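You operate a simulated robot arm through the tools that you are given. There is no shell and no other tool. Be economical: measure what you need, move in short steps, check, and stop when the job is done.

The job below is to be done with a simulated two-armed robot. You get a single attempt, and the scene is never put back.

## Task
Wipe up the spill on the top of the kitting bench with the rag and put it back.

The check looks at the end state, three seconds after you hand in, the way a careful person would. Anything else that was tipped, shoved, dropped, spilled or broken makes it a failure.

## Robot
Two 6-joint arms with two-finger grippers on one trunk, on a base that drives. Base frame: it is fixed to the floor where the robot stands at the start and does not move with it; the origin is under the middle of the robot, x ahead of it, y to its left, z up; the surface under the hand at the start is at about z = 0.86. Lengths are in m, angles in degrees, forces in N, time in s.
The left shoulder is at the start at [0.03, 0.178, 0.988], the right one opposite. With the tool pointing down near the work surface each hand reaches from about 0.34 to 0.84 m from the robot's upright axis, wherever it stands, measured 20 degrees to its own side. Payload 2.54 kg a hand.
Tool frame (each hand has its own): the origin (TCP) lies between the finger pads and is the grasp point; the fingertips stand 0.03 m ahead of it; z points along the fingers, y is the line along which they close. The gripper opens to 0.116 m. The gripper's body begins 0.095 m behind the TCP.
Orientation is told as [roll, pitch, yaw] about the base's x, y, z axes, in that order, counted from this pose: with the fingers straight down and closing along the base's y, the tool's x points along the base's -x, its y along +y and its z along -z.

## Interface
- The arms move only by the tool play_rows. It takes "left_steps", "right_steps" or both (then of equal length, played together; a hand with none holds still); each is a list of rows, each a list of 2 entries, a list of its own where there are three numbers: the shift along the tool's x, y, z in m, then the turn, a rotation vector about the tool's x, y, z in degrees. In form: [[[tx, ty, tz], [ax, ay, az]], ...]. A call has 1 to 12 rows; each row is the pose to reach, as a shift and turn from the pose commanded when the call began, along the tool's axes at that moment. "left_grip" and "right_grip" are, for a hand that has rows, the opening, from 0 (shut) to 1 (fully open), set as the call begins (left out, the last holds). Each row takes 0.2 s and may step no farther than 0.05 m and 8.6 degrees from the row before; otherwise, or with a gripper value out of range, the whole call is refused. A pose out of reach is approached as far as the arm can. The call stops where the force on the tool passes 40 N (or 10 N more than at its start, if that is more) or the arm is blocked; 0.2 s more then pass. Each finger travels about 0.153 m/s and halts on what it meets, pressing with about 24 N; the grip force reading is that of the motor and also rises with nothing between the fingers. The clock runs only during rows and for 0.2 s after the last one: add rows that repeat a pose to give the fingers time. The reply holds the time, the measured pose of the TCP, the force on the tool along the base axes, the opening and the grip force, in the units named above and with some noise, with the torque about the TCP (base axes, N m) and any sound that the robot's microphone picked up, and new pictures: "views" is both (left out), scene, wrist or none (wrist: the cameras of the hands that moved).
- Cameras (640 x 400 px; columns grow to the right, rows downward): "scene" is now at [0.0372, -0.0291, 1.7059]; the picture's right is [-0.40, -0.92, 0.00], its down [-0.73, 0.32, -0.60] and it looks along [0.55, -0.24, -0.80] (base axes); focal length 274 px, centre (320, 200). "left" rides on the left gripper at [0.069, 0.015, -0.122] in its tool frame; the picture's right is [-0.21, 0.98, 0.00], its down [-0.83, -0.18, -0.53] and it looks along [-0.52, -0.11, 0.85] (tool axes); focal length 251 px, centre (320, 200). "right" rides on the right gripper at [0.069, -0.015, -0.122] in its tool frame; the picture's right is [0.21, 0.98, 0.00], its down [-0.83, 0.18, -0.53] and it looks along [-0.52, 0.11, 0.85] (tool axes); focal length 251 px, centre (320, 200). There is no depth. A picture from a camera that has moved, and an enlarged one, comes with that camera's place and axes in the base frame and with its lens.
- slide_trunk(by): slides the trunk up (or, below 0, down) by that many m; the arms and the scene camera ride with it, the base frame stays. It gives what a move gives, with no picture.
- steer(legs): drives the robot by 1 to 6 legs, each [ahead, left, turn to the left] in m, m and degrees, along the robot's own axes; the way and the turn of a leg run together, so that a leg with both is an arc; at most 1.5 m and 180 degrees a leg. The arms and the cameras ride along, it lands a little off, and it stops where it bumps. It gives what a move gives, and a new picture of the scene camera.
- head_to(pan, tilt): turns the head with the scene camera to pan (to the left, within 143 degrees either way) and tilt (down, from -29 to 69), counted from straight ahead of the robot. It gives what a move gives, and a new picture of the scene camera.
- close_up(camera, box): a new picture of the part [left, top, right, bottom] of that camera's present view, enlarged. The clock stands still meanwhile.
- close_job(): hands the job in; it is judged then, once.

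Work in short steps. Places have to be worked out from the pictures, the camera data and where the tool is seen: move nearer, look again, correct. Check each grasp and each placing, and mend what went wrong. You have 120 turns and 260 pictures in all, those below and enlarged ones among them. Open the grippers and draw the arms clear of the work before you hand the job in, unless the task says otherwise; then end with one line.

The tools are called after "Call:" by a JSON object that holds its "op" and its "data". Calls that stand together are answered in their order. play_rows: Moves the arms, as the interface text tells. Its arguments: {"type":"object","properties":{"left_steps":{"type":"array"},"left_grip":{"type":"number"},"right_steps":{"type":"array"},"right_grip":{"type":"number"},"views":{"type":"string","enum":["both","scene","wrist","none"]}},"required":[]} The other tools are called the same way: slide_trunk (by) slides the trunk up or down; steer (legs) drives the base; head_to (pan, tilt) turns the head that bears the scene camera; close_up (camera, box) takes an enlarged picture of a part of a camera's view; close_job () hands the job in.

At the start:

```text
clock: 0.0
left_position: [0.5309, -0.0542, 1.1271]
left_ee_rot: [0.0, 0.0, 0.0]
left_force: [-0.6, 0.0, 0.2]
left_wrist_torque: [-0.01, -0.03, -0.02]
left_width: 0.116
left_grip_force: 0.0
right_position: [0.3201, -0.4703, 1.1289]
right_ee_rot: [0.0, 0.0, -0.2]
right_force: [0.1, -0.1, 0.2]
right_wrist_torque: [-0.01, 0.01, -0.02]
right_width: 0.116
right_grip_force: 0.1
trunk travel left (down, up): [-0.2, 0.34]
robot x, y, heading: [0.0004, -0.0015, 0.1]
head pan, tilt: [-23.6, 52.9]
```

scene: 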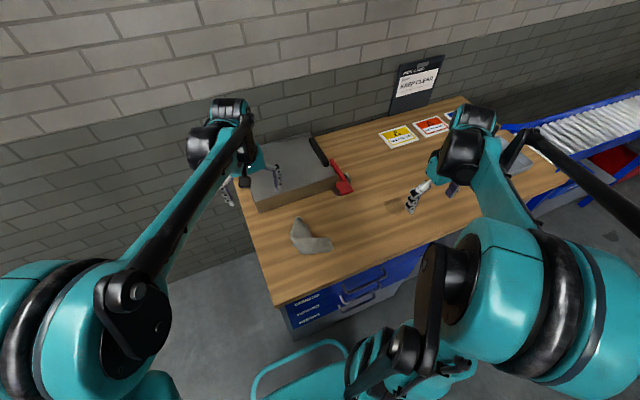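
right: 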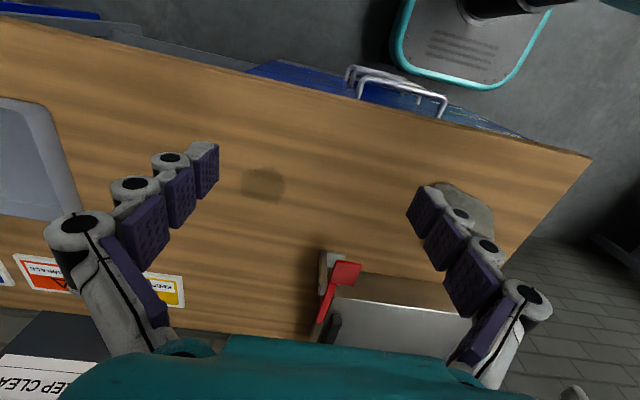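
left: 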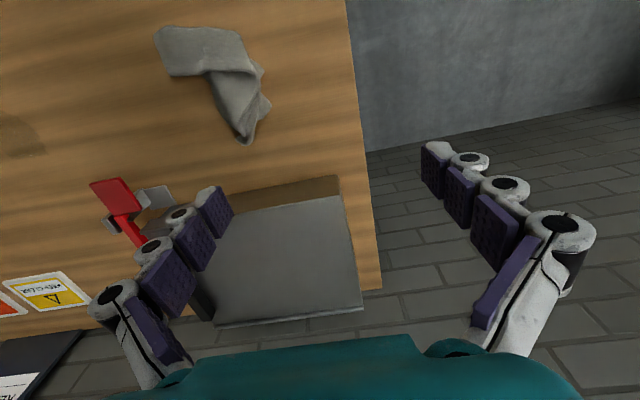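

The rag appears to lie near (0.48, -0.18) and the spill near (0.485, -0.54), both in reach of the right arm. I'll enlarge the views before moving anything.

Call:
{"op": "close_up", "data": {"camera": "right", "box": [180, 120, 540, 345]}}

Call:
{"op": "close_up", "data": {"camera": "left", "box": [0, 0, 400, 250]}}

Call:
{"op": "close_up", "data": {"camera": "scene", "box": [220, 60, 580, 285]}}

```text
1.78 times, centred on (360, 232) of right
camera zoom: at [0.2501, -0.4852, 1.2501], right [-0.21, 0.98, 0.0], down [0.83, 0.18, 0.53], along [0.52, 0.11, -0.85], focal length 447 px, centre (249, 142)
```

zoom: 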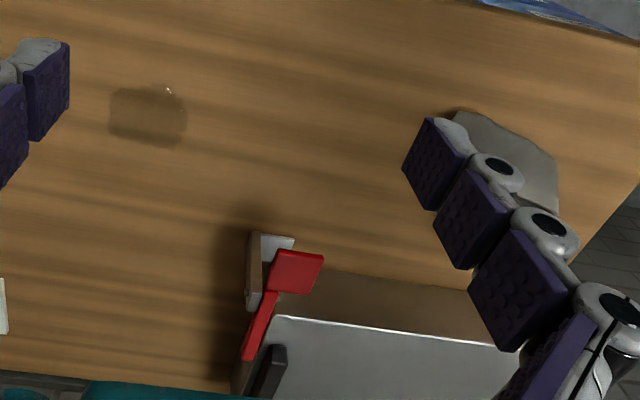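

```text
1.60 times, centred on (200, 125) of left
camera zoom: at [0.4609, -0.039, 1.2488], right [0.21, 0.98, 0.0], down [0.83, -0.18, 0.53], along [0.52, -0.11, -0.85], focal length 402 px, centre (512, 320)
```

zoom: 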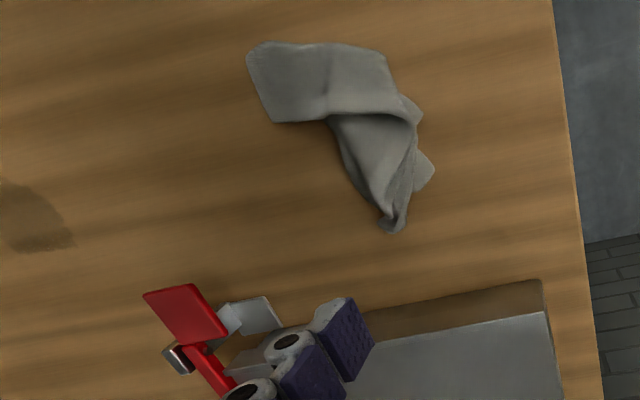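

```text
1.78 times, centred on (400, 172) of scene
camera zoom: at [0.0372, -0.0291, 1.7059], right [-0.4, -0.92, 0.0], down [-0.73, 0.32, -0.6], along [0.55, -0.24, -0.8], focal length 487 px, centre (178, 249)
```

zoom: 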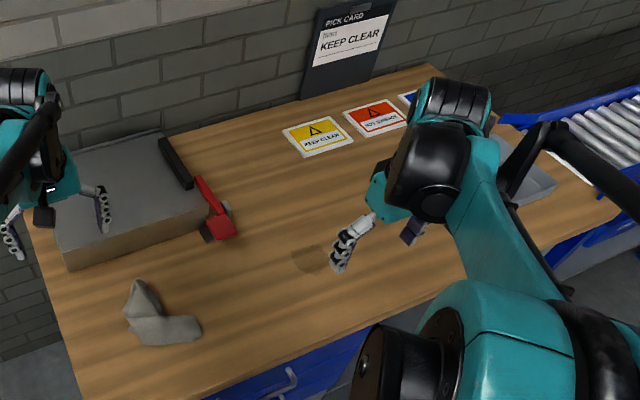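

The rag's twisted part runs from about (0.46,-0.15) to (0.57,-0.18), so I can grip across it near (0.51,-0.165). The spill covers x 0.45–0.51, y -0.58 to -0.495. I'll move the left arm out of the way first and bring the right hand to above the rag.

Call:
{"op": "play_rows", "data": {"left_steps": [[[0.01, 0.04, -0.01], [0, 0, 0]], [[0.03, 0.08, -0.02], [0, 0, 0]], [[0.05, 0.12, -0.03], [0, 0, 0]], [[0.07, 0.16, -0.04], [0, 0, 0]], [[0.09, 0.2, -0.05], [0, 0, 0]]], "views": "none"}}

Call:
{"op": "play_rows", "data": {"right_steps": [[[-0.02, 0.04, 0], [0, 0, 0]], [[-0.04, 0.08, 0], [0, 0, 0]], [[-0.06, 0.12, 0], [0, 0, 0]], [[-0.08, 0.16, 0], [0, 0, 0]], [[-0.1, 0.2, 0.01], [0, 0, 0]], [[-0.12, 0.24, 0.03], [0, 0, 0]], [[-0.14, 0.27, 0.05], [0, 0, 0]], [[-0.16, 0.295, 0.07], [0, 0, 0]], [[-0.17, 0.305, 0.08], [0, 0, 0]], [[-0.17, 0.305, 0.08], [0, 0, 0]]], "views": "both"}}

```text
clock: 1.2
left_position: [0.4404, 0.1472, 1.178]
left_ee_rot: [-0.1, 0.0, 0.0]
left_force: [-0.8, -0.7, 0.7]
left_wrist_torque: [-0.04, -0.03, -0.01]
left_width: 0.1164
left_grip_force: 0.0
right_position: [0.3187, -0.4698, 1.1303]
right_ee_rot: [-0.1, 0.0, 0.0]
right_force: [-0.8, 0.9, 1.1]
right_wrist_torque: [-0.03, 0.0, -0.04]
right_width: 0.1158
right_grip_force: 0.0
trunk travel left (down, up): [-0.2, 0.34]
robot x, y, heading: [0.0007, 0.0001, -0.0]
head pan, tilt: [-23.6, 52.9]
```

```text
clock: 3.4
left_position: [0.4423, 0.1475, 1.177]
left_ee_rot: [0.0, 0.0, 0.0]
left_force: [-0.2, 0.2, 0.5]
left_wrist_torque: [0.03, 0.0, 0.02]
left_width: 0.116
left_grip_force: 0.1
right_position: [0.4883, -0.1647, 1.0507]
right_ee_rot: [0.1, 0.0, 0.0]
right_force: [-0.2, -0.6, -0.2]
right_wrist_torque: [0.0, -0.03, 0.01]
right_width: 0.116
right_grip_force: 0.0
trunk travel left (down, up): [-0.2, 0.34]
robot x, y, heading: [-0.0006, 0.0005, -0.2]
head pan, tilt: [-23.6, 52.9]
camera scene: at [0.0369, -0.029, 1.7059], right [-0.4, -0.92, 0.0], down [-0.73, 0.32, -0.6], along [0.55, -0.24, -0.8], focal length 274 px, centre (320, 200)
camera right: at [0.42, -0.1797, 1.1709], right [-0.21, 0.98, 0.0], down [0.83, 0.18, 0.53], along [0.52, 0.11, -0.85], focal length 251 px, centre (320, 200)
```

scene: 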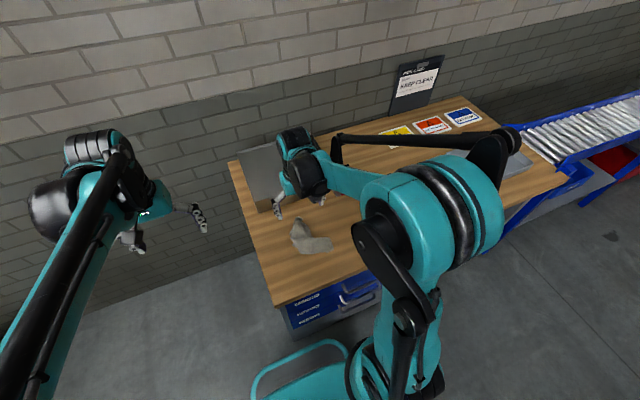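
right: 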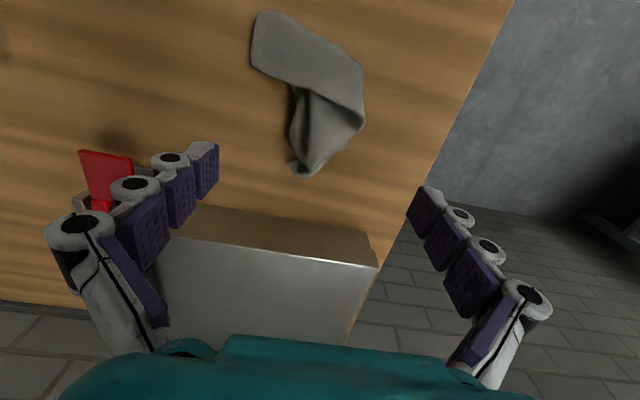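

The rag's twisted section is centred near (0.505, -0.163), and the open fingers clear it on both sides. I'll descend so the fingertips stop about 1 cm above the bench.

Call:
{"op": "play_rows", "data": {"right_steps": [[[-0.008, 0, 0.03], [0, 0, 0]], [[-0.016, 0.001, 0.06], [0, 0, 0]], [[-0.016, 0.001, 0.09], [0, 0, 0]], [[-0.016, 0.001, 0.12], [0, 0, 0]], [[-0.016, 0.001, 0.14], [0, 0, 0]], [[-0.016, 0.001, 0.15], [0, 0, 0]], [[-0.016, 0.001, 0.15], [0, 0, 0]]], "views": "both"}}

```text
clock: 5.0
left_position: [0.4423, 0.1461, 1.1766]
left_ee_rot: [0.1, 0.0, 0.1]
left_force: [-0.9, 0.4, -0.2]
left_wrist_torque: [-0.02, 0.0, -0.02]
left_width: 0.1159
left_grip_force: 0.1
right_position: [0.5043, -0.1646, 0.8993]
right_ee_rot: [0.1, 0.0, 0.0]
right_force: [-0.8, 0.0, 0.4]
right_wrist_torque: [-0.02, -0.03, -0.01]
right_width: 0.1159
right_grip_force: 0.1
trunk travel left (down, up): [-0.2, 0.34]
robot x, y, heading: [0.0002, 0.0007, -0.2]
head pan, tilt: [-23.6, 52.9]
camera scene: at [0.037, -0.029, 1.7059], right [-0.4, -0.92, 0.0], down [-0.73, 0.32, -0.6], along [0.55, -0.24, -0.8], focal length 274 px, centre (320, 200)
camera right: at [0.4358, -0.1794, 1.0204], right [-0.21, 0.98, 0.0], down [0.83, 0.18, 0.53], along [0.52, 0.11, -0.85], focal length 251 px, centre (320, 200)
```

scene: 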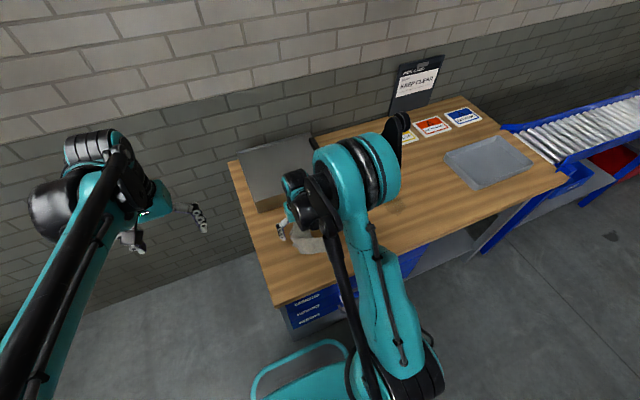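
right: 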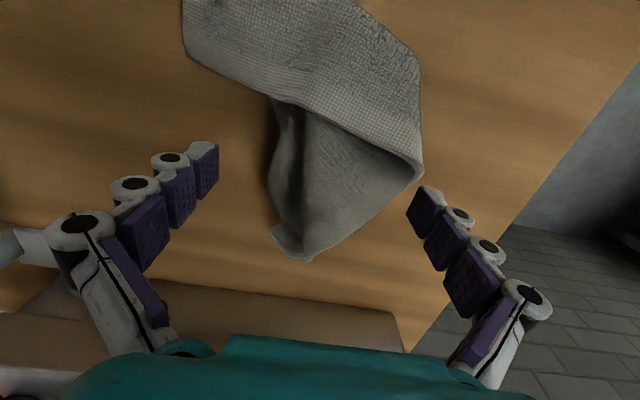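

The fold edge sits close to the +y finger, so I'll shift 1.5 cm toward +y, lower slightly, then close on the rag.

Call:
{"op": "play_rows", "data": {"right_steps": [[[0, 0.015, 0], [0, 0, 0]], [[0, 0.015, 0.004], [0, 0, 0]], [[0, 0.015, 0.007], [0, 0, 0]], [[0, 0.015, 0.007], [0, 0, 0]]], "views": "wrist"}}

Call:
{"op": "play_rows", "data": {"right_steps": [[[0, 0, 0], [0, 0, 0]], [[0, 0, 0], [0, 0, 0]], [[0, 0, 0], [0, 0, 0]], [[0, 0, 0], [0, 0, 0]], [[0, 0, 0], [0, 0, 0]]], "right_grip": 0, "views": "both"}}

```text
clock: 6.0
left_position: [0.4412, 0.1469, 1.1768]
left_ee_rot: [0.1, 0.0, 0.0]
left_force: [0.2, -0.2, 0.6]
left_wrist_torque: [-0.01, -0.01, 0.01]
left_width: 0.116
left_grip_force: 0.1
right_position: [0.5035, -0.1488, 0.892]
right_ee_rot: [0.0, 0.0, -0.1]
right_force: [-0.3, 0.1, 0.5]
right_wrist_torque: [-0.01, -0.03, 0.04]
right_width: 0.116
right_grip_force: 0.0
trunk travel left (down, up): [-0.2, 0.34]
robot x, y, heading: [0.0002, 0.001, 0.0]
head pan, tilt: [-23.6, 52.9]
camera right: at [0.436, -0.1644, 1.0134], right [-0.21, 0.98, 0.0], down [0.83, 0.18, 0.53], along [0.52, 0.11, -0.85], focal length 251 px, centre (320, 200)
```

right: 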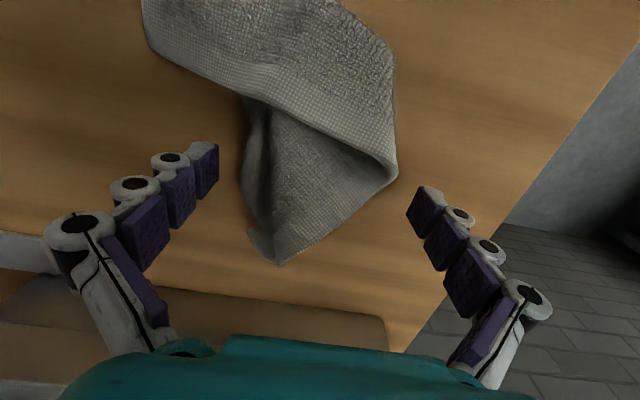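

```text
clock: 7.2
left_position: [0.4408, 0.1461, 1.1773]
left_ee_rot: [0.0, 0.1, 0.0]
left_force: [0.1, -0.4, 0.5]
left_wrist_torque: [-0.01, 0.0, -0.01]
left_width: 0.1159
left_grip_force: 0.1
right_position: [0.5056, -0.1485, 0.8924]
right_ee_rot: [0.0, 0.1, 0.0]
right_force: [1.2, 0.5, 4.0]
right_wrist_torque: [0.02, -0.01, 0.03]
right_width: 0.0148
right_grip_force: 23.5
trunk travel left (down, up): [-0.2, 0.34]
robot x, y, heading: [-0.0012, 0.0017, 0.3]
head pan, tilt: [-23.6, 52.9]
camera scene: at [0.0369, -0.0289, 1.7059], right [-0.4, -0.92, 0.0], down [-0.73, 0.32, -0.6], along [0.55, -0.24, -0.8], focal length 274 px, centre (320, 200)
camera right: at [0.4359, -0.1642, 1.0136], right [-0.21, 0.98, 0.0], down [0.83, 0.18, 0.53], along [0.52, 0.11, -0.85], focal length 251 px, centre (320, 200)
```

scene: 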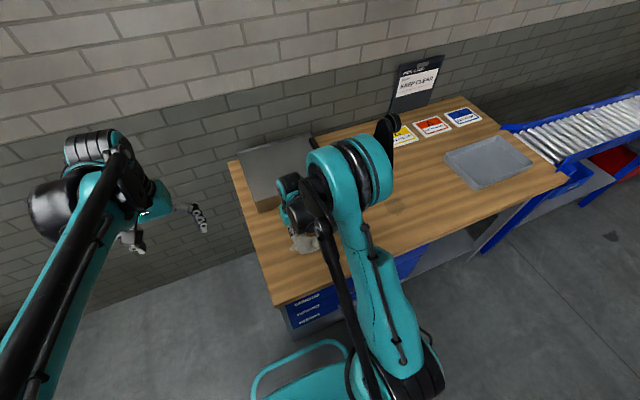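
right: 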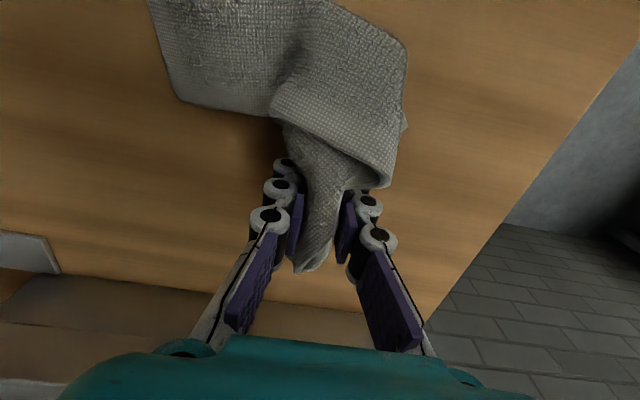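

The rag is gripped: opening 15 mm, grip force 23.5 N. I'll lift it and check that it holds.

Call:
{"op": "play_rows", "data": {"right_steps": [[[0, 0, -0.03], [0, 0, 0]], [[0, 0, -0.06], [0, 0, 0]], [[0, 0, -0.09], [0, 0, 0]], [[0, 0, -0.12], [0, 0, 0]], [[0, 0, -0.15], [0, 0, 0]], [[0, 0, -0.15], [0, 0, 0]]], "views": "both"}}

```text
clock: 8.6
left_position: [0.4431, 0.1462, 1.1751]
left_ee_rot: [0.0, 0.0, -0.1]
left_force: [0.2, -0.2, 0.5]
left_wrist_torque: [0.02, 0.0, 0.01]
left_width: 0.116
left_grip_force: 0.0
right_position: [0.5046, -0.1491, 1.0424]
right_ee_rot: [0.0, 0.1, 0.0]
right_force: [0.9, 0.5, 0.6]
right_wrist_torque: [-0.01, -0.01, -0.01]
right_width: 0.0144
right_grip_force: 24.0
trunk travel left (down, up): [-0.2, 0.34]
robot x, y, heading: [-0.0001, 0.0004, 0.1]
head pan, tilt: [-23.6, 52.9]
camera scene: at [0.0378, -0.0291, 1.7058], right [-0.4, -0.92, 0.0], down [-0.73, 0.32, -0.6], along [0.55, -0.24, -0.8], focal length 274 px, centre (320, 200)
camera right: at [0.4358, -0.1637, 1.1639], right [-0.21, 0.98, 0.0], down [0.83, 0.18, 0.53], along [0.52, 0.11, -0.85], focal length 251 px, centre (320, 200)
```

scene: 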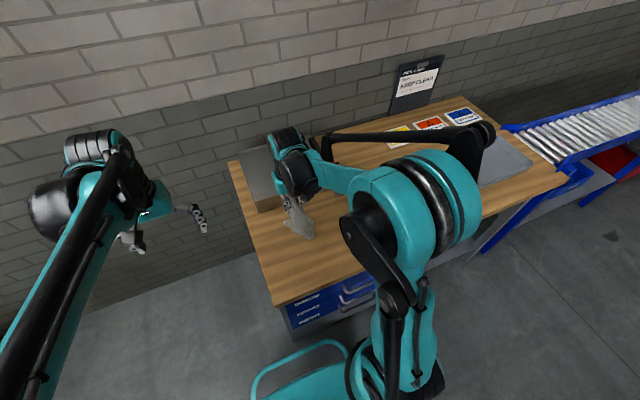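
right: 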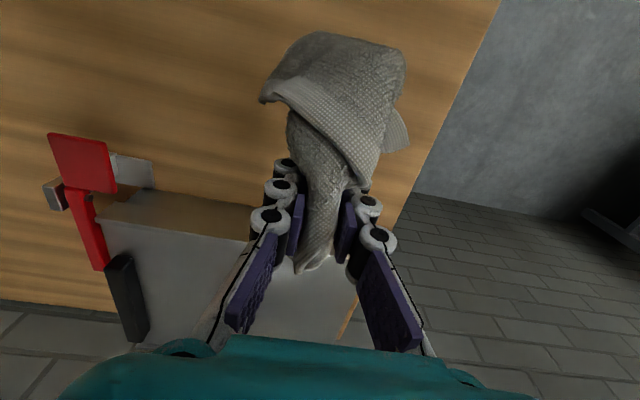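

The rag is held securely with its loose part hanging toward the robot. I'll carry it, still high, to above the spill.

Call:
{"op": "play_rows", "data": {"right_steps": [[[0.005, -0.04, 0], [0, 0, 0]], [[0.01, -0.08, 0], [0, 0, 0]], [[0.01, -0.12, 0], [0, 0, 0]], [[0.01, -0.16, 0], [0, 0, 0]], [[0.01, -0.2, 0], [0, 0, 0]], [[0.01, -0.24, 0], [0, 0, 0]], [[0.01, -0.28, 0], [0, 0, 0]], [[0.01, -0.32, 0], [0, 0, 0]], [[0.01, -0.36, 0], [0, 0, 0]], [[0.005, -0.385, 0.02], [0, 0, 0]], [[0.005, -0.385, 0.04], [0, 0, 0]], [[0.005, -0.385, 0.04], [0, 0, 0]]], "views": "both"}}

```text
clock: 11.2
left_position: [0.4413, 0.148, 1.1765]
left_ee_rot: [0.2, 0.0, 0.0]
left_force: [-0.6, 0.4, -0.4]
left_wrist_torque: [0.02, 0.01, 0.0]
left_width: 0.1159
left_grip_force: 0.1
right_position: [0.5006, -0.5339, 1.0015]
right_ee_rot: [0.0, 0.0, 0.0]
right_force: [0.2, -0.5, 0.2]
right_wrist_torque: [0.03, 0.01, 0.01]
right_width: 0.0143
right_grip_force: 24.1
trunk travel left (down, up): [-0.2, 0.34]
robot x, y, heading: [0.0024, 0.0017, -0.0]
head pan, tilt: [-23.6, 52.9]
camera scene: at [0.0372, -0.0292, 1.7059], right [-0.4, -0.92, 0.0], down [-0.73, 0.32, -0.6], along [0.55, -0.24, -0.8], focal length 274 px, centre (320, 200)
camera right: at [0.4321, -0.5489, 1.122], right [-0.21, 0.98, 0.0], down [0.83, 0.18, 0.53], along [0.52, 0.11, -0.85], focal length 251 px, centre (320, 200)
```

scene: 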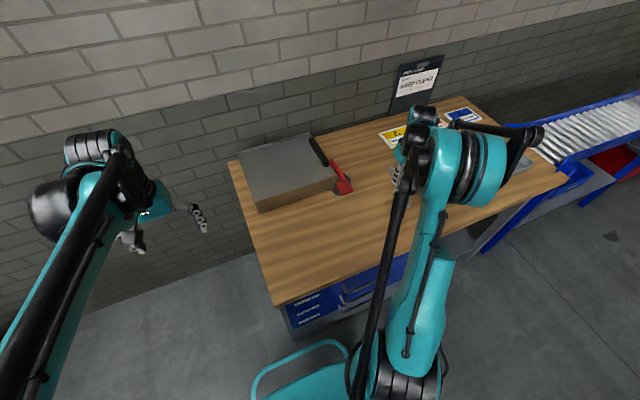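
right: 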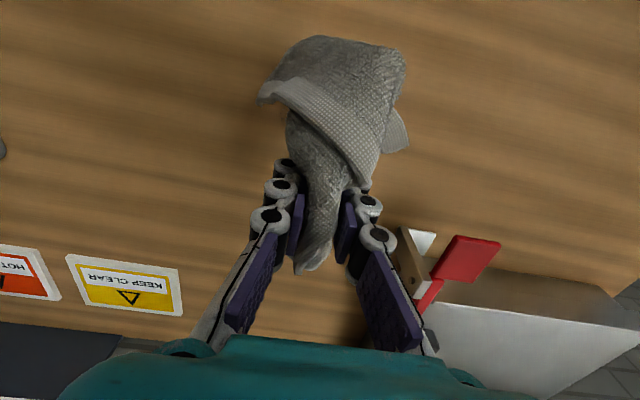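

The rag now covers the view of the spill, which is as expected, and nothing else is nearby. I'll lower it onto the bench, watching the force.

Call:
{"op": "play_rows", "data": {"right_steps": [[[0, 0, 0.04], [0, 0, 0]], [[0, 0, 0.08], [0, 0, 0]], [[0, 0, 0.1], [0, 0, 0]], [[0, 0, 0.107], [0, 0, 0]], [[0, 0, 0.107], [0, 0, 0]]], "views": "wrist"}}

```text
clock: 12.4
left_position: [0.4415, 0.1453, 1.177]
left_ee_rot: [0.0, 0.0, 0.0]
left_force: [-0.3, -0.3, 0.2]
left_wrist_torque: [-0.02, 0.0, -0.03]
left_width: 0.116
left_grip_force: 0.0
right_position: [0.4996, -0.5348, 0.8948]
right_ee_rot: [0.0, 0.0, 0.0]
right_force: [-0.2, -0.6, 2.2]
right_wrist_torque: [-0.02, 0.04, 0.04]
right_width: 0.0144
right_grip_force: 24.2
trunk travel left (down, up): [-0.2, 0.34]
robot x, y, heading: [-0.0002, -0.0003, 0.3]
head pan, tilt: [-23.6, 52.9]
camera right: at [0.4311, -0.551, 1.0157], right [-0.21, 0.98, 0.0], down [0.83, 0.18, 0.53], along [0.52, 0.11, -0.85], focal length 251 px, centre (320, 200)
```

right: 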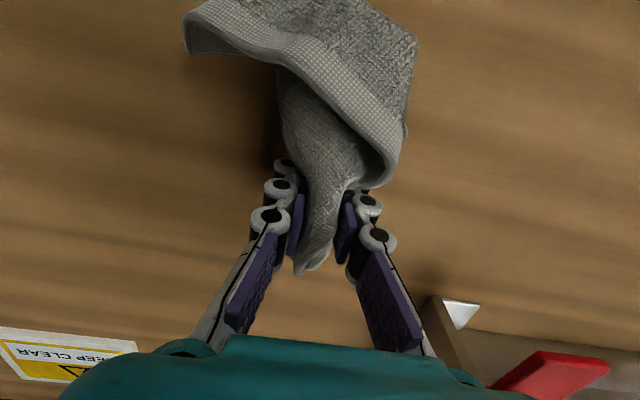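

Light contact of about 2 N, with the TCP at z=0.895. I'll press down slightly and wipe in strokes along x across the patch.

Call:
{"op": "play_rows", "data": {"right_steps": [[[0, 0.02, 0.003], [0, 0, 0]], [[-0.04, 0.037, 0.003], [0, 0, 0]], [[0.005, 0.037, 0.003], [0, 0, 0]], [[0.05, 0.037, 0.003], [0, 0, 0]], [[0.05, 0.015, 0.003], [0, 0, 0]], [[0.005, 0.015, 0.003], [0, 0, 0]], [[-0.04, 0.015, 0.003], [0, 0, 0]], [[-0.04, -0.008, 0.003], [0, 0, 0]], [[0.005, -0.008, 0.003], [0, 0, 0]], [[0.05, -0.008, 0.003], [0, 0, 0]], [[0.05, -0.03, 0.003], [0, 0, 0]], [[0.005, -0.03, 0.003], [0, 0, 0]]], "views": "wrist"}}

```text
clock: 15.0
left_position: [0.4409, 0.1484, 1.1769]
left_ee_rot: [-0.1, 0.0, -0.1]
left_force: [0.3, 0.1, -0.2]
left_wrist_torque: [-0.03, 0.02, 0.03]
left_width: 0.1159
left_grip_force: 0.0
right_position: [0.4932, -0.565, 0.8916]
right_ee_rot: [0.0, 0.1, 0.0]
right_force: [-3.3, -1.1, 10.5]
right_wrist_torque: [-0.1, 0.19, -0.01]
right_width: 0.0143
right_grip_force: 23.7
trunk travel left (down, up): [-0.2, 0.34]
robot x, y, heading: [-0.0006, -0.004, -0.3]
head pan, tilt: [-23.6, 52.9]
camera right: at [0.4255, -0.5805, 1.0126], right [-0.21, 0.98, 0.0], down [0.83, 0.18, 0.53], along [0.52, 0.11, -0.85], focal length 251 px, centre (320, 200)
```

right: 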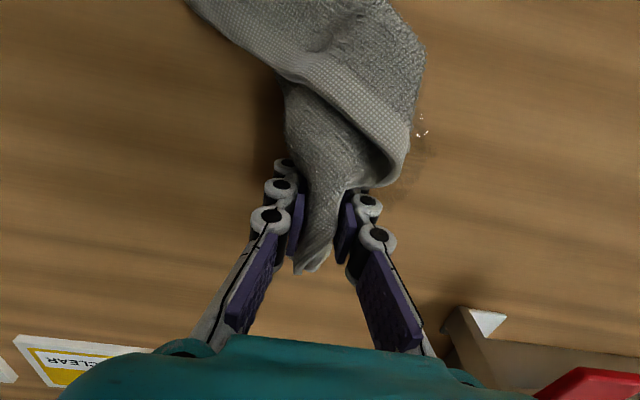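

The force is a good 10 N. A faint remnant is visible at the +y edge of the rag. I'll finish the -y lines, then lift to inspect.

Call:
{"op": "play_rows", "data": {"right_steps": [[[-0.045, 0, 0], [0, 0, 0]], [[-0.045, -0.022, 0], [0, 0, 0]], [[0, -0.022, 0], [0, 0, 0]], [[0.045, -0.022, 0], [0, 0, 0]], [[0, 0, 0], [0, 0, 0]], [[0, 0.04, 0], [0, 0, 0]], [[0, 0.085, 0], [0, 0, 0]], [[0, 0.085, -0.03], [0, 0, 0]], [[0.03, 0.06, -0.07], [0, 0, 0]], [[0.06, 0.03, -0.11], [0, 0, 0]], [[0.1, 0.03, -0.14], [0, 0, 0]], [[0.14, 0.03, -0.15], [0, 0, 0]]], "views": "wrist"}}

Call:
{"op": "close_up", "data": {"camera": "scene", "box": [300, 120, 540, 270]}}

```text
refused: row 9 steps farther than a row can; nothing moved
```

```text
2.67 times, centred on (420, 195) of scene
camera zoom: at [0.0369, -0.0271, 1.7059], right [-0.4, -0.92, 0.0], down [-0.73, 0.32, -0.6], along [0.55, -0.24, -0.8], focal length 731 px, centre (53, 213)
```

zoom: 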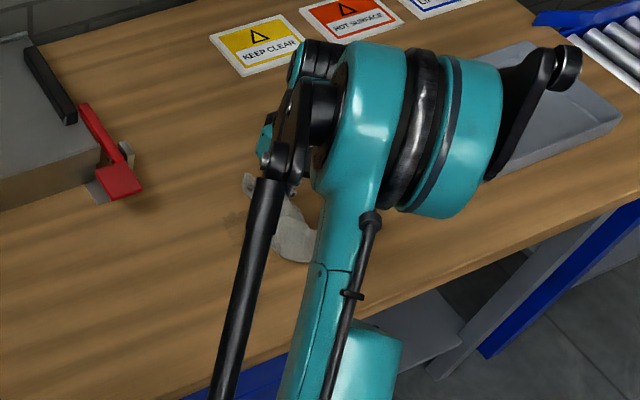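

One lift row was too large, so the call was refused and nothing moved. I'll resend it with smaller steps.

Call:
{"op": "play_rows", "data": {"right_steps": [[[-0.045, 0, 0], [0, 0, 0]], [[-0.045, -0.022, 0], [0, 0, 0]], [[0, -0.022, 0], [0, 0, 0]], [[0.045, -0.022, 0], [0, 0, 0]], [[0.03, 0.02, 0], [0, 0, 0]], [[0.01, 0.06, 0], [0, 0, 0]], [[-0.01, 0.085, 0], [0, 0, 0]], [[0.035, 0.085, 0], [0, 0, 0]]], "views": "none"}}

Call:
{"op": "play_rows", "data": {"right_steps": [[[0, 0, -0.04], [0, 0, 0]], [[0, 0, -0.08], [0, 0, 0]], [[0, -0.03, -0.11], [0, 0, 0]], [[0.04, -0.05, -0.13], [0, 0, 0]], [[0.08, -0.07, -0.13], [0, 0, 0]], [[0.08, -0.11, -0.13], [0, 0, 0]], [[0.08, -0.15, -0.13], [0, 0, 0]], [[0.08, -0.15, -0.13], [0, 0, 0]]], "views": "both"}}

```text
clock: 16.8
left_position: [0.4384, 0.1466, 1.1784]
left_ee_rot: [-0.1, 0.0, 0.0]
left_force: [-0.6, 0.1, 0.2]
left_wrist_torque: [0.06, -0.07, -0.02]
left_width: 0.1161
left_grip_force: 0.0
right_position: [0.4589, -0.4777, 0.8925]
right_ee_rot: [0.2, 0.0, 0.1]
right_force: [3.8, 2.0, 15.0]
right_wrist_torque: [0.05, -0.07, 0.02]
right_width: 0.014
right_grip_force: 23.8
trunk travel left (down, up): [-0.2, 0.34]
robot x, y, heading: [0.0003, -0.0017, -0.0]
head pan, tilt: [-23.6, 52.9]
```

```text
clock: 18.6
left_position: [0.441, 0.1463, 1.1771]
left_ee_rot: [0.0, 0.0, 0.0]
left_force: [-0.8, 0.3, 0.2]
left_wrist_torque: [-0.01, -0.04, 0.0]
left_width: 0.1158
left_grip_force: 0.1
right_position: [0.3797, -0.6276, 1.0226]
right_ee_rot: [0.0, 0.0, 0.1]
right_force: [-0.9, 0.5, 0.1]
right_wrist_torque: [-0.02, 0.02, 0.01]
right_width: 0.0142
right_grip_force: 24.2
trunk travel left (down, up): [-0.2, 0.34]
robot x, y, heading: [-0.0021, -0.0003, -0.2]
head pan, tilt: [-23.6, 52.9]
camera scene: at [0.0374, -0.0282, 1.7059], right [-0.4, -0.92, 0.0], down [-0.73, 0.32, -0.6], along [0.55, -0.24, -0.8], focal length 274 px, centre (320, 200)
camera right: at [0.312, -0.6432, 1.1436], right [-0.21, 0.98, 0.0], down [0.83, 0.18, 0.53], along [0.52, 0.11, -0.85], focal length 251 px, centre (320, 200)
```

scene: 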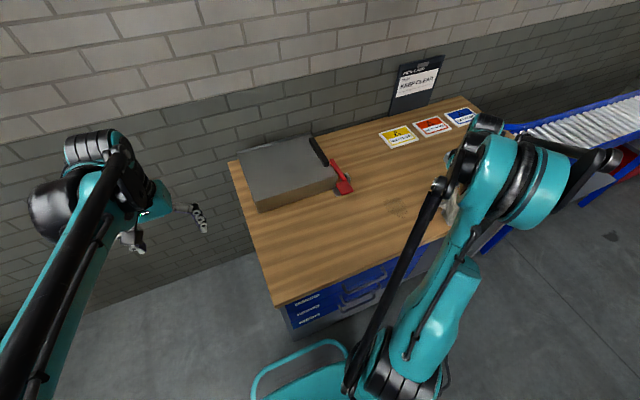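
right: 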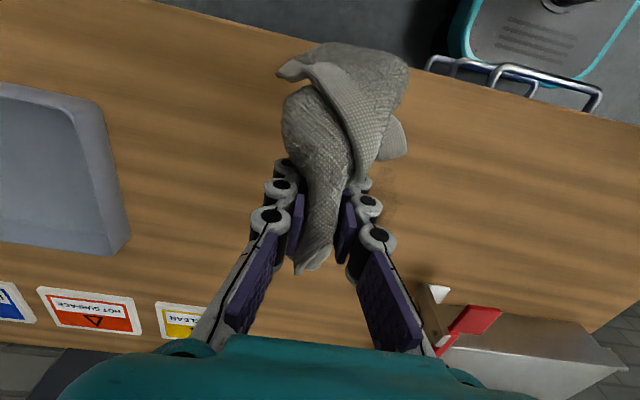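

Some residue seems to remain near scene pixel (397, 208). I'll enlarge that area.

Call:
{"op": "close_up", "data": {"camera": "scene", "box": [350, 180, 430, 230]}}

Call:
{"op": "close_up", "data": {"camera": "right", "box": [320, 120, 480, 220]}}

```text
8.00 times, centred on (390, 205) of scene
camera zoom: at [0.0374, -0.0282, 1.7059], right [-0.4, -0.92, 0.0], down [-0.73, 0.32, -0.6], along [0.55, -0.24, -0.8], focal length 2192 px, centre (-240, 160)
```

zoom: 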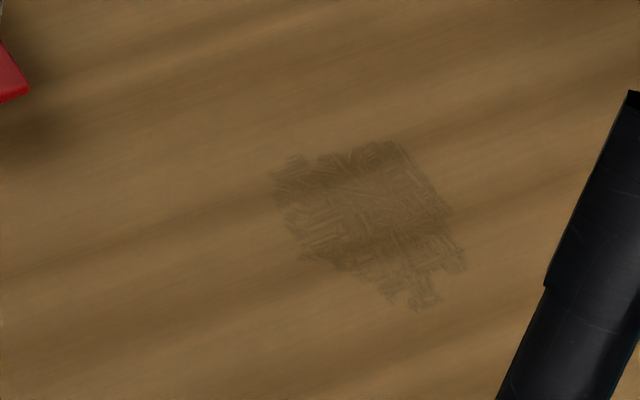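

```text
4.00 times, centred on (400, 170) of right
camera zoom: at [0.312, -0.6432, 1.1436], right [-0.21, 0.98, 0.0], down [0.83, 0.18, 0.53], along [0.52, 0.11, -0.85], focal length 1006 px, centre (0, 320)
```

zoom: 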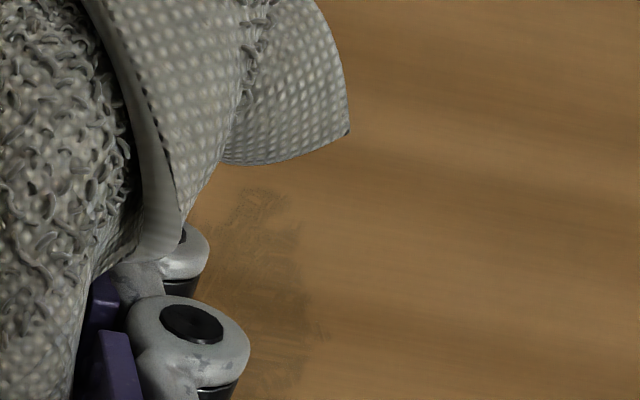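

The film has faded but remains over roughly x 0.42–0.51, y -0.57 to -0.505. I'll go back for denser strokes with a bit more pressure.

Call:
{"op": "play_rows", "data": {"right_steps": [[[-0.04, 0.02, 0], [0, 0, 0]], [[-0.08, 0.04, 0], [0, 0, 0]], [[-0.12, 0.04, 0.03], [0, 0, 0]], [[-0.145, 0.035, 0.07], [0, 0, 0]], [[-0.145, 0.035, 0.11], [0, 0, 0]], [[-0.145, 0.035, 0.128], [0, 0, 0]], [[-0.145, 0.035, 0.132], [0, 0, 0]]], "views": "none"}}

Call:
{"op": "play_rows", "data": {"right_steps": [[[0, 0.035, 0], [0, 0, 0]], [[0, 0.075, 0], [0, 0, 0]], [[0, 0.11, 0], [0, 0, 0]], [[0.015, 0.075, 0], [0, 0, 0]], [[0.015, 0.035, 0], [0, 0, 0]], [[0.015, 0, 0], [0, 0, 0]], [[0.03, 0.035, 0], [0, 0, 0]], [[0.03, 0.075, 0], [0, 0, 0]], [[0.03, 0.11, 0], [0, 0, 0]], [[0.045, 0.075, 0], [0, 0, 0]], [[0.045, 0.035, 0], [0, 0, 0]], [[0.045, 0, 0], [0, 0, 0]]], "views": "none"}}

Call:
{"op": "play_rows", "data": {"right_steps": [[[0.015, 0.035, 0], [0, 0, 0]], [[0.015, 0.075, 0], [0, 0, 0]], [[0.015, 0.11, 0], [0, 0, 0]], [[0.03, 0.075, 0], [0, 0, 0]], [[0.03, 0.035, 0], [0, 0, 0]], [[0.03, 0, 0], [0, 0, 0]], [[0.045, 0.035, 0], [0, 0, 0]], [[0.045, 0.075, 0], [0, 0, 0]], [[0.045, 0.11, 0], [0, 0, 0]], [[0.065, 0.075, 0], [0, 0, 0]], [[0.065, 0.035, 0], [0, 0, 0]], [[0.065, 0, 0], [0, 0, 0]]], "views": "wrist"}}

```text
clock: 20.2
left_position: [0.4406, 0.1479, 1.1767]
left_ee_rot: [-0.1, 0.0, -0.1]
left_force: [0.6, 0.2, 1.0]
left_wrist_torque: [-0.01, 0.0, 0.01]
left_width: 0.1162
left_grip_force: 0.0
right_position: [0.525, -0.5941, 0.8914]
right_ee_rot: [-0.1, -0.1, 0.0]
right_force: [4.7, -1.8, 14.3]
right_wrist_torque: [-0.09, -0.02, 0.01]
right_width: 0.0142
right_grip_force: 23.7
trunk travel left (down, up): [-0.2, 0.34]
robot x, y, heading: [0.002, 0.0042, 0.2]
head pan, tilt: [-23.6, 52.9]
```

```text
clock: 22.8
left_position: [0.4401, 0.1474, 1.1781]
left_ee_rot: [0.0, 0.1, 0.0]
left_force: [-1.0, -0.2, -0.6]
left_wrist_torque: [0.01, -0.03, -0.01]
left_width: 0.1162
left_grip_force: 0.0
right_position: [0.4789, -0.5945, 0.892]
right_ee_rot: [0.0, -0.1, 0.0]
right_force: [0.4, 4.2, 10.3]
right_wrist_torque: [0.1, -0.02, 0.0]
right_width: 0.0142
right_grip_force: 23.8
trunk travel left (down, up): [-0.2, 0.34]
robot x, y, heading: [-0.0012, 0.001, -0.0]
head pan, tilt: [-23.6, 52.9]
```

```text
clock: 25.4
left_position: [0.4406, 0.1468, 1.1772]
left_ee_rot: [-0.1, -0.1, 0.0]
left_force: [0.1, 0.4, 0.5]
left_wrist_torque: [0.01, 0.0, -0.01]
left_width: 0.1161
left_grip_force: 0.0
right_position: [0.4149, -0.5915, 0.891]
right_ee_rot: [0.0, 0.0, -0.1]
right_force: [2.0, 2.6, 5.1]
right_wrist_torque: [0.04, -0.01, -0.03]
right_width: 0.0143
right_grip_force: 24.0
trunk travel left (down, up): [-0.2, 0.34]
robot x, y, heading: [-0.0019, -0.0003, -0.0]
head pan, tilt: [-23.6, 52.9]
camera right: at [0.3454, -0.6071, 1.0127], right [-0.22, 0.98, 0.0], down [0.83, 0.18, 0.53], along [0.52, 0.12, -0.85], focal length 251 px, centre (320, 200)
```

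right: 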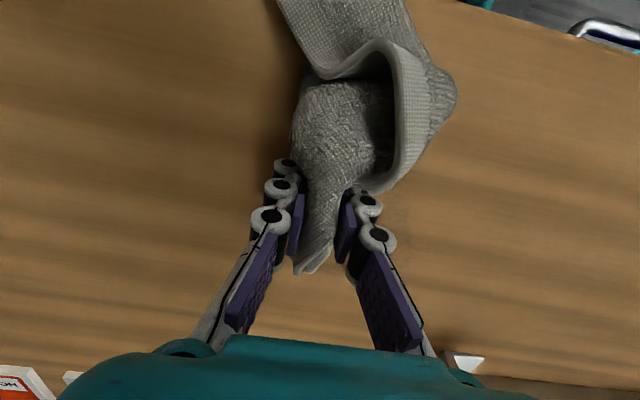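

I'll lift the rag and move it aside to inspect.

Call:
{"op": "play_rows", "data": {"right_steps": [[[0, 0, -0.04], [0, 0, 0]], [[0, 0, -0.08], [0, 0, 0]], [[0.03, -0.03, -0.11], [0, 0, 0]], [[0.04, -0.05, -0.13], [0, 0, 0]], [[0.04, -0.05, -0.13], [0, 0, 0]]], "views": "wrist"}}

Call:
{"op": "close_up", "data": {"camera": "scene", "box": [350, 180, 430, 230]}}

```text
refused: row 3 steps farther than a row can; nothing moved
```

```text
8.00 times, centred on (390, 205) of scene
camera zoom: at [0.0362, -0.029, 1.7059], right [-0.4, -0.92, 0.0], down [-0.73, 0.32, -0.6], along [0.55, -0.24, -0.8], focal length 2192 px, centre (-240, 160)
```

zoom: 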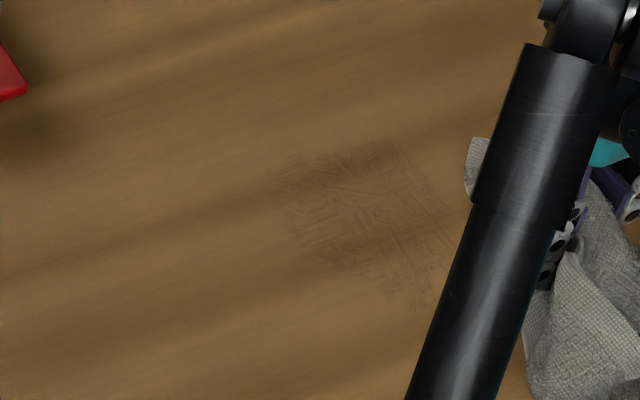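

The film is much fainter, so it thins with each pass. I'll stay in contact and do more strokes, first along x at 1.2 cm spacing, then along y.

Call:
{"op": "play_rows", "data": {"right_steps": [[[-0.04, 0.01, 0], [0, 0, 0]], [[-0.08, 0.01, 0], [0, 0, 0]], [[-0.12, 0.01, 0], [0, 0, 0]], [[-0.08, 0.022, 0], [0, 0, 0]], [[-0.04, 0.022, 0], [0, 0, 0]], [[0, 0.022, 0], [0, 0, 0]], [[-0.04, 0.034, 0], [0, 0, 0]], [[-0.08, 0.034, 0], [0, 0, 0]], [[-0.12, 0.034, 0], [0, 0, 0]], [[-0.08, 0.046, 0], [0, 0, 0]], [[-0.04, 0.046, 0], [0, 0, 0]], [[0, 0.046, 0], [0, 0, 0]]], "views": "none"}}

Call:
{"op": "play_rows", "data": {"right_steps": [[[-0.04, 0.01, 0], [0, 0, 0]], [[-0.08, 0.01, 0], [0, 0, 0]], [[-0.12, 0.01, 0], [0, 0, 0]], [[-0.08, 0.022, 0], [0, 0, 0]], [[-0.04, 0.022, 0], [0, 0, 0]], [[0, 0.022, 0], [0, 0, 0]], [[-0.04, 0.034, 0], [0, 0, 0]], [[-0.08, 0.034, 0], [0, 0, 0]], [[-0.12, 0.034, 0], [0, 0, 0]], [[-0.08, 0.046, 0], [0, 0, 0]], [[-0.04, 0.046, 0], [0, 0, 0]], [[0, 0.046, 0], [0, 0, 0]]], "views": "none"}}

Call:
{"op": "play_rows", "data": {"right_steps": [[[0, -0.04, 0], [0, 0, 0]], [[0, -0.08, 0], [0, 0, 0]], [[-0.015, -0.1, 0], [0, 0, 0]], [[-0.015, -0.06, 0], [0, 0, 0]], [[-0.015, -0.02, 0], [0, 0, 0]], [[-0.03, 0.0, 0], [0, 0, 0]], [[-0.03, -0.04, 0], [0, 0, 0]], [[-0.03, -0.08, 0], [0, 0, 0]], [[-0.045, -0.1, 0], [0, 0, 0]], [[-0.045, -0.06, 0], [0, 0, 0]], [[-0.045, -0.02, 0], [0, 0, 0]], [[-0.06, 0, 0], [0, 0, 0]]], "views": "none"}}

Call:
{"op": "play_rows", "data": {"right_steps": [[[0, -0.04, 0], [0, 0, 0]], [[0, -0.08, 0], [0, 0, 0]], [[-0.015, -0.1, 0], [0, 0, 0]], [[-0.015, -0.06, 0], [0, 0, 0]], [[-0.015, -0.02, 0], [0, 0, 0]], [[-0.03, 0.0, 0], [0, 0, 0]], [[-0.03, -0.04, 0], [0, 0, 0]], [[-0.03, -0.08, 0], [0, 0, 0]], [[-0.045, -0.1, 0], [0, 0, 0]], [[-0.045, -0.06, 0], [0, 0, 0]], [[-0.045, -0.02, 0], [0, 0, 0]], [[-0.06, 0, 0], [0, 0, 0]]], "views": "both"}}

```text
clock: 28.0
left_position: [0.4394, 0.1493, 1.1777]
left_ee_rot: [0.0, -0.1, 0.0]
left_force: [-0.3, -0.4, 0.2]
left_wrist_torque: [0.02, 0.01, 0.01]
left_width: 0.1161
left_grip_force: 0.1
right_position: [0.4147, -0.5453, 0.8907]
right_ee_rot: [-0.1, -0.1, 0.2]
right_force: [13.8, 1.6, 39.1]
right_wrist_torque: [-0.12, -0.16, 0.07]
right_width: 0.0141
right_grip_force: 24.1
trunk travel left (down, up): [-0.2, 0.34]
robot x, y, heading: [0.0002, 0.0036, -0.0]
head pan, tilt: [-23.6, 52.9]
```

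```text
clock: 30.6
left_position: [0.4395, 0.1484, 1.1782]
left_ee_rot: [0.0, -0.1, 0.0]
left_force: [0.5, 0.0, 0.6]
left_wrist_torque: [0.03, -0.01, 0.01]
left_width: 0.1158
left_grip_force: 0.0
right_position: [0.4126, -0.4993, 0.8921]
right_ee_rot: [-0.1, -0.1, 0.1]
right_force: [6.4, 1.5, 20.0]
right_wrist_torque: [-0.01, -0.06, 0.04]
right_width: 0.014
right_grip_force: 24.1
trunk travel left (down, up): [-0.2, 0.34]
robot x, y, heading: [-0.0018, 0.0018, -0.1]
head pan, tilt: [-23.6, 52.9]
```

```text
clock: 33.2
left_position: [0.4406, 0.147, 1.1762]
left_ee_rot: [0.0, 0.0, 0.0]
left_force: [1.0, 0.4, -0.8]
left_wrist_torque: [-0.04, 0.03, -0.01]
left_width: 0.116
left_grip_force: 0.1
right_position: [0.4757, -0.5021, 0.8917]
right_ee_rot: [-0.1, 0.0, -0.1]
right_force: [-1.4, -1.5, 3.1]
right_wrist_torque: [-0.07, 0.06, 0.05]
right_width: 0.0141
right_grip_force: 23.9
trunk travel left (down, up): [-0.2, 0.34]
robot x, y, heading: [0.0012, 0.0002, -0.0]
head pan, tilt: [-23.6, 52.9]
```

```text
clock: 35.4
left_position: [0.441, 0.1483, 1.1765]
left_ee_rot: [-0.1, -0.1, 0.0]
left_force: [0.7, 0.5, -0.3]
left_wrist_torque: [-0.04, 0.06, -0.01]
left_width: 0.1157
left_grip_force: 0.0
right_position: [0.5179, -0.5885, 0.8919]
right_ee_rot: [-0.7, 0.0, -0.2]
right_force: [-3.3, -0.7, 17.4]
right_wrist_torque: [-0.08, 0.18, 0.04]
right_width: 0.0143
right_grip_force: 23.7
trunk travel left (down, up): [-0.2, 0.34]
robot x, y, heading: [-0.0018, 0.0017, -0.1]
head pan, tilt: [-23.6, 52.9]
stopped in row 10 (right hand): the force on the tool passed its limit at 42 N (the readings are from after the stop); the commanded pose is now the measured one
camera scene: at [0.0362, -0.0268, 1.7058], right [-0.4, -0.92, 0.0], down [-0.73, 0.32, -0.6], along [0.55, -0.24, -0.8], focal length 274 px, centre (320, 200)
camera right: at [0.4498, -0.6012, 1.012], right [-0.21, 0.98, -0.01], down [0.83, 0.18, 0.53], along [0.52, 0.1, -0.85], focal length 251 px, centre (320, 200)
```

scene: 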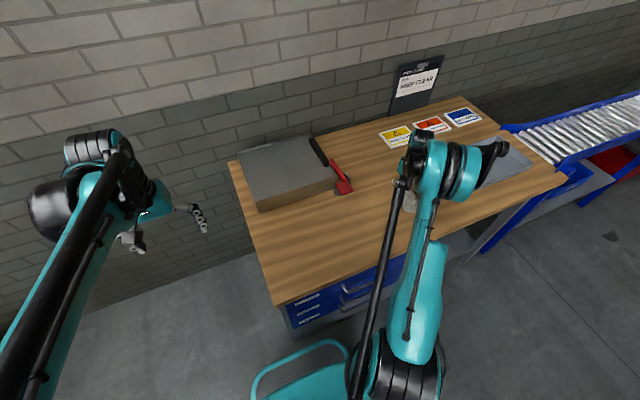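
right: 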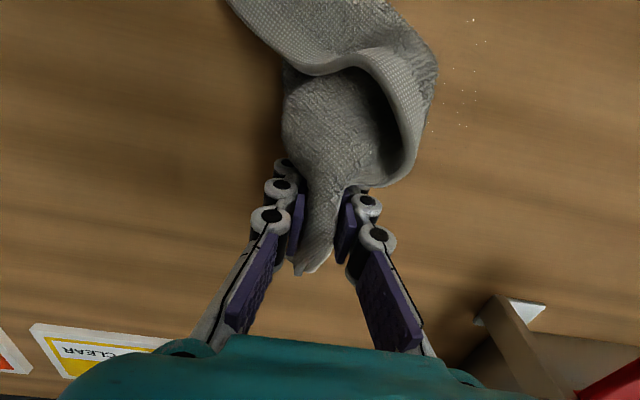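

The force limit tripped on a bunched fold, with no harm done. I'll lift and draw back to inspect.

Call:
{"op": "play_rows", "data": {"right_steps": [[[0, 0, -0.04], [0, 0, 0]], [[0, 0, -0.08], [0, 0, 0]], [[0.03, -0.015, -0.1], [0, 0, 0]], [[0.06, -0.03, -0.11], [0, 0, 0]], [[0.1, -0.045, -0.11], [0, 0, 0]], [[0.14, -0.06, -0.11], [0, 0, 0]], [[0.14, -0.06, -0.11], [0, 0, 0]]], "views": "wrist"}}

Call:
{"op": "close_up", "data": {"camera": "scene", "box": [350, 180, 430, 230]}}

```text
clock: 37.0
left_position: [0.4435, 0.1454, 1.1768]
left_ee_rot: [0.0, 0.1, 0.0]
left_force: [0.1, -0.1, -0.2]
left_wrist_torque: [-0.03, 0.04, 0.01]
left_width: 0.1161
left_grip_force: 0.1
right_position: [0.3806, -0.6473, 0.9978]
right_ee_rot: [-0.6, 0.0, -0.2]
right_force: [-0.1, 0.1, -0.6]
right_wrist_torque: [0.01, 0.01, 0.05]
right_width: 0.0139
right_grip_force: 23.8
trunk travel left (down, up): [-0.2, 0.34]
robot x, y, heading: [0.0008, -0.0012, 0.2]
head pan, tilt: [-23.6, 52.9]
camera right: at [0.311, -0.6616, 1.1194], right [-0.21, 0.98, -0.01], down [0.83, 0.18, 0.53], along [0.52, 0.11, -0.85], focal length 251 px, centre (320, 200)
```

right: 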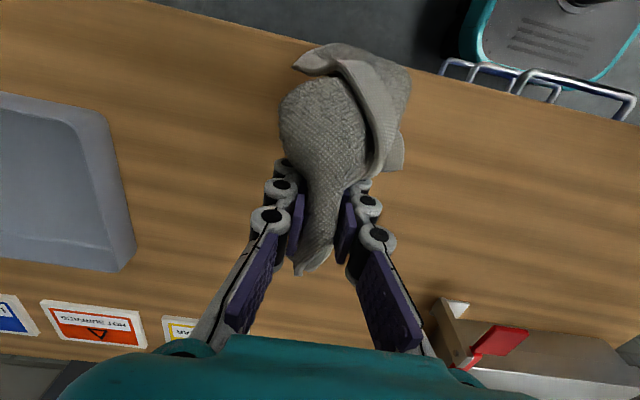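

```text
8.00 times, centred on (390, 205) of scene
camera zoom: at [0.0382, -0.0292, 1.7058], right [-0.4, -0.92, 0.0], down [-0.73, 0.32, -0.6], along [0.55, -0.24, -0.8], focal length 2192 px, centre (-240, 160)
```

zoom: 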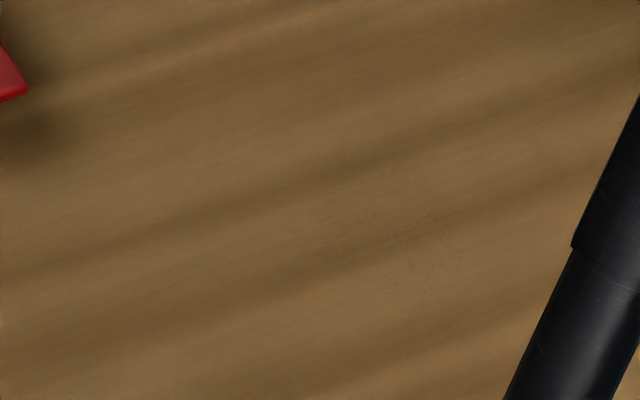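

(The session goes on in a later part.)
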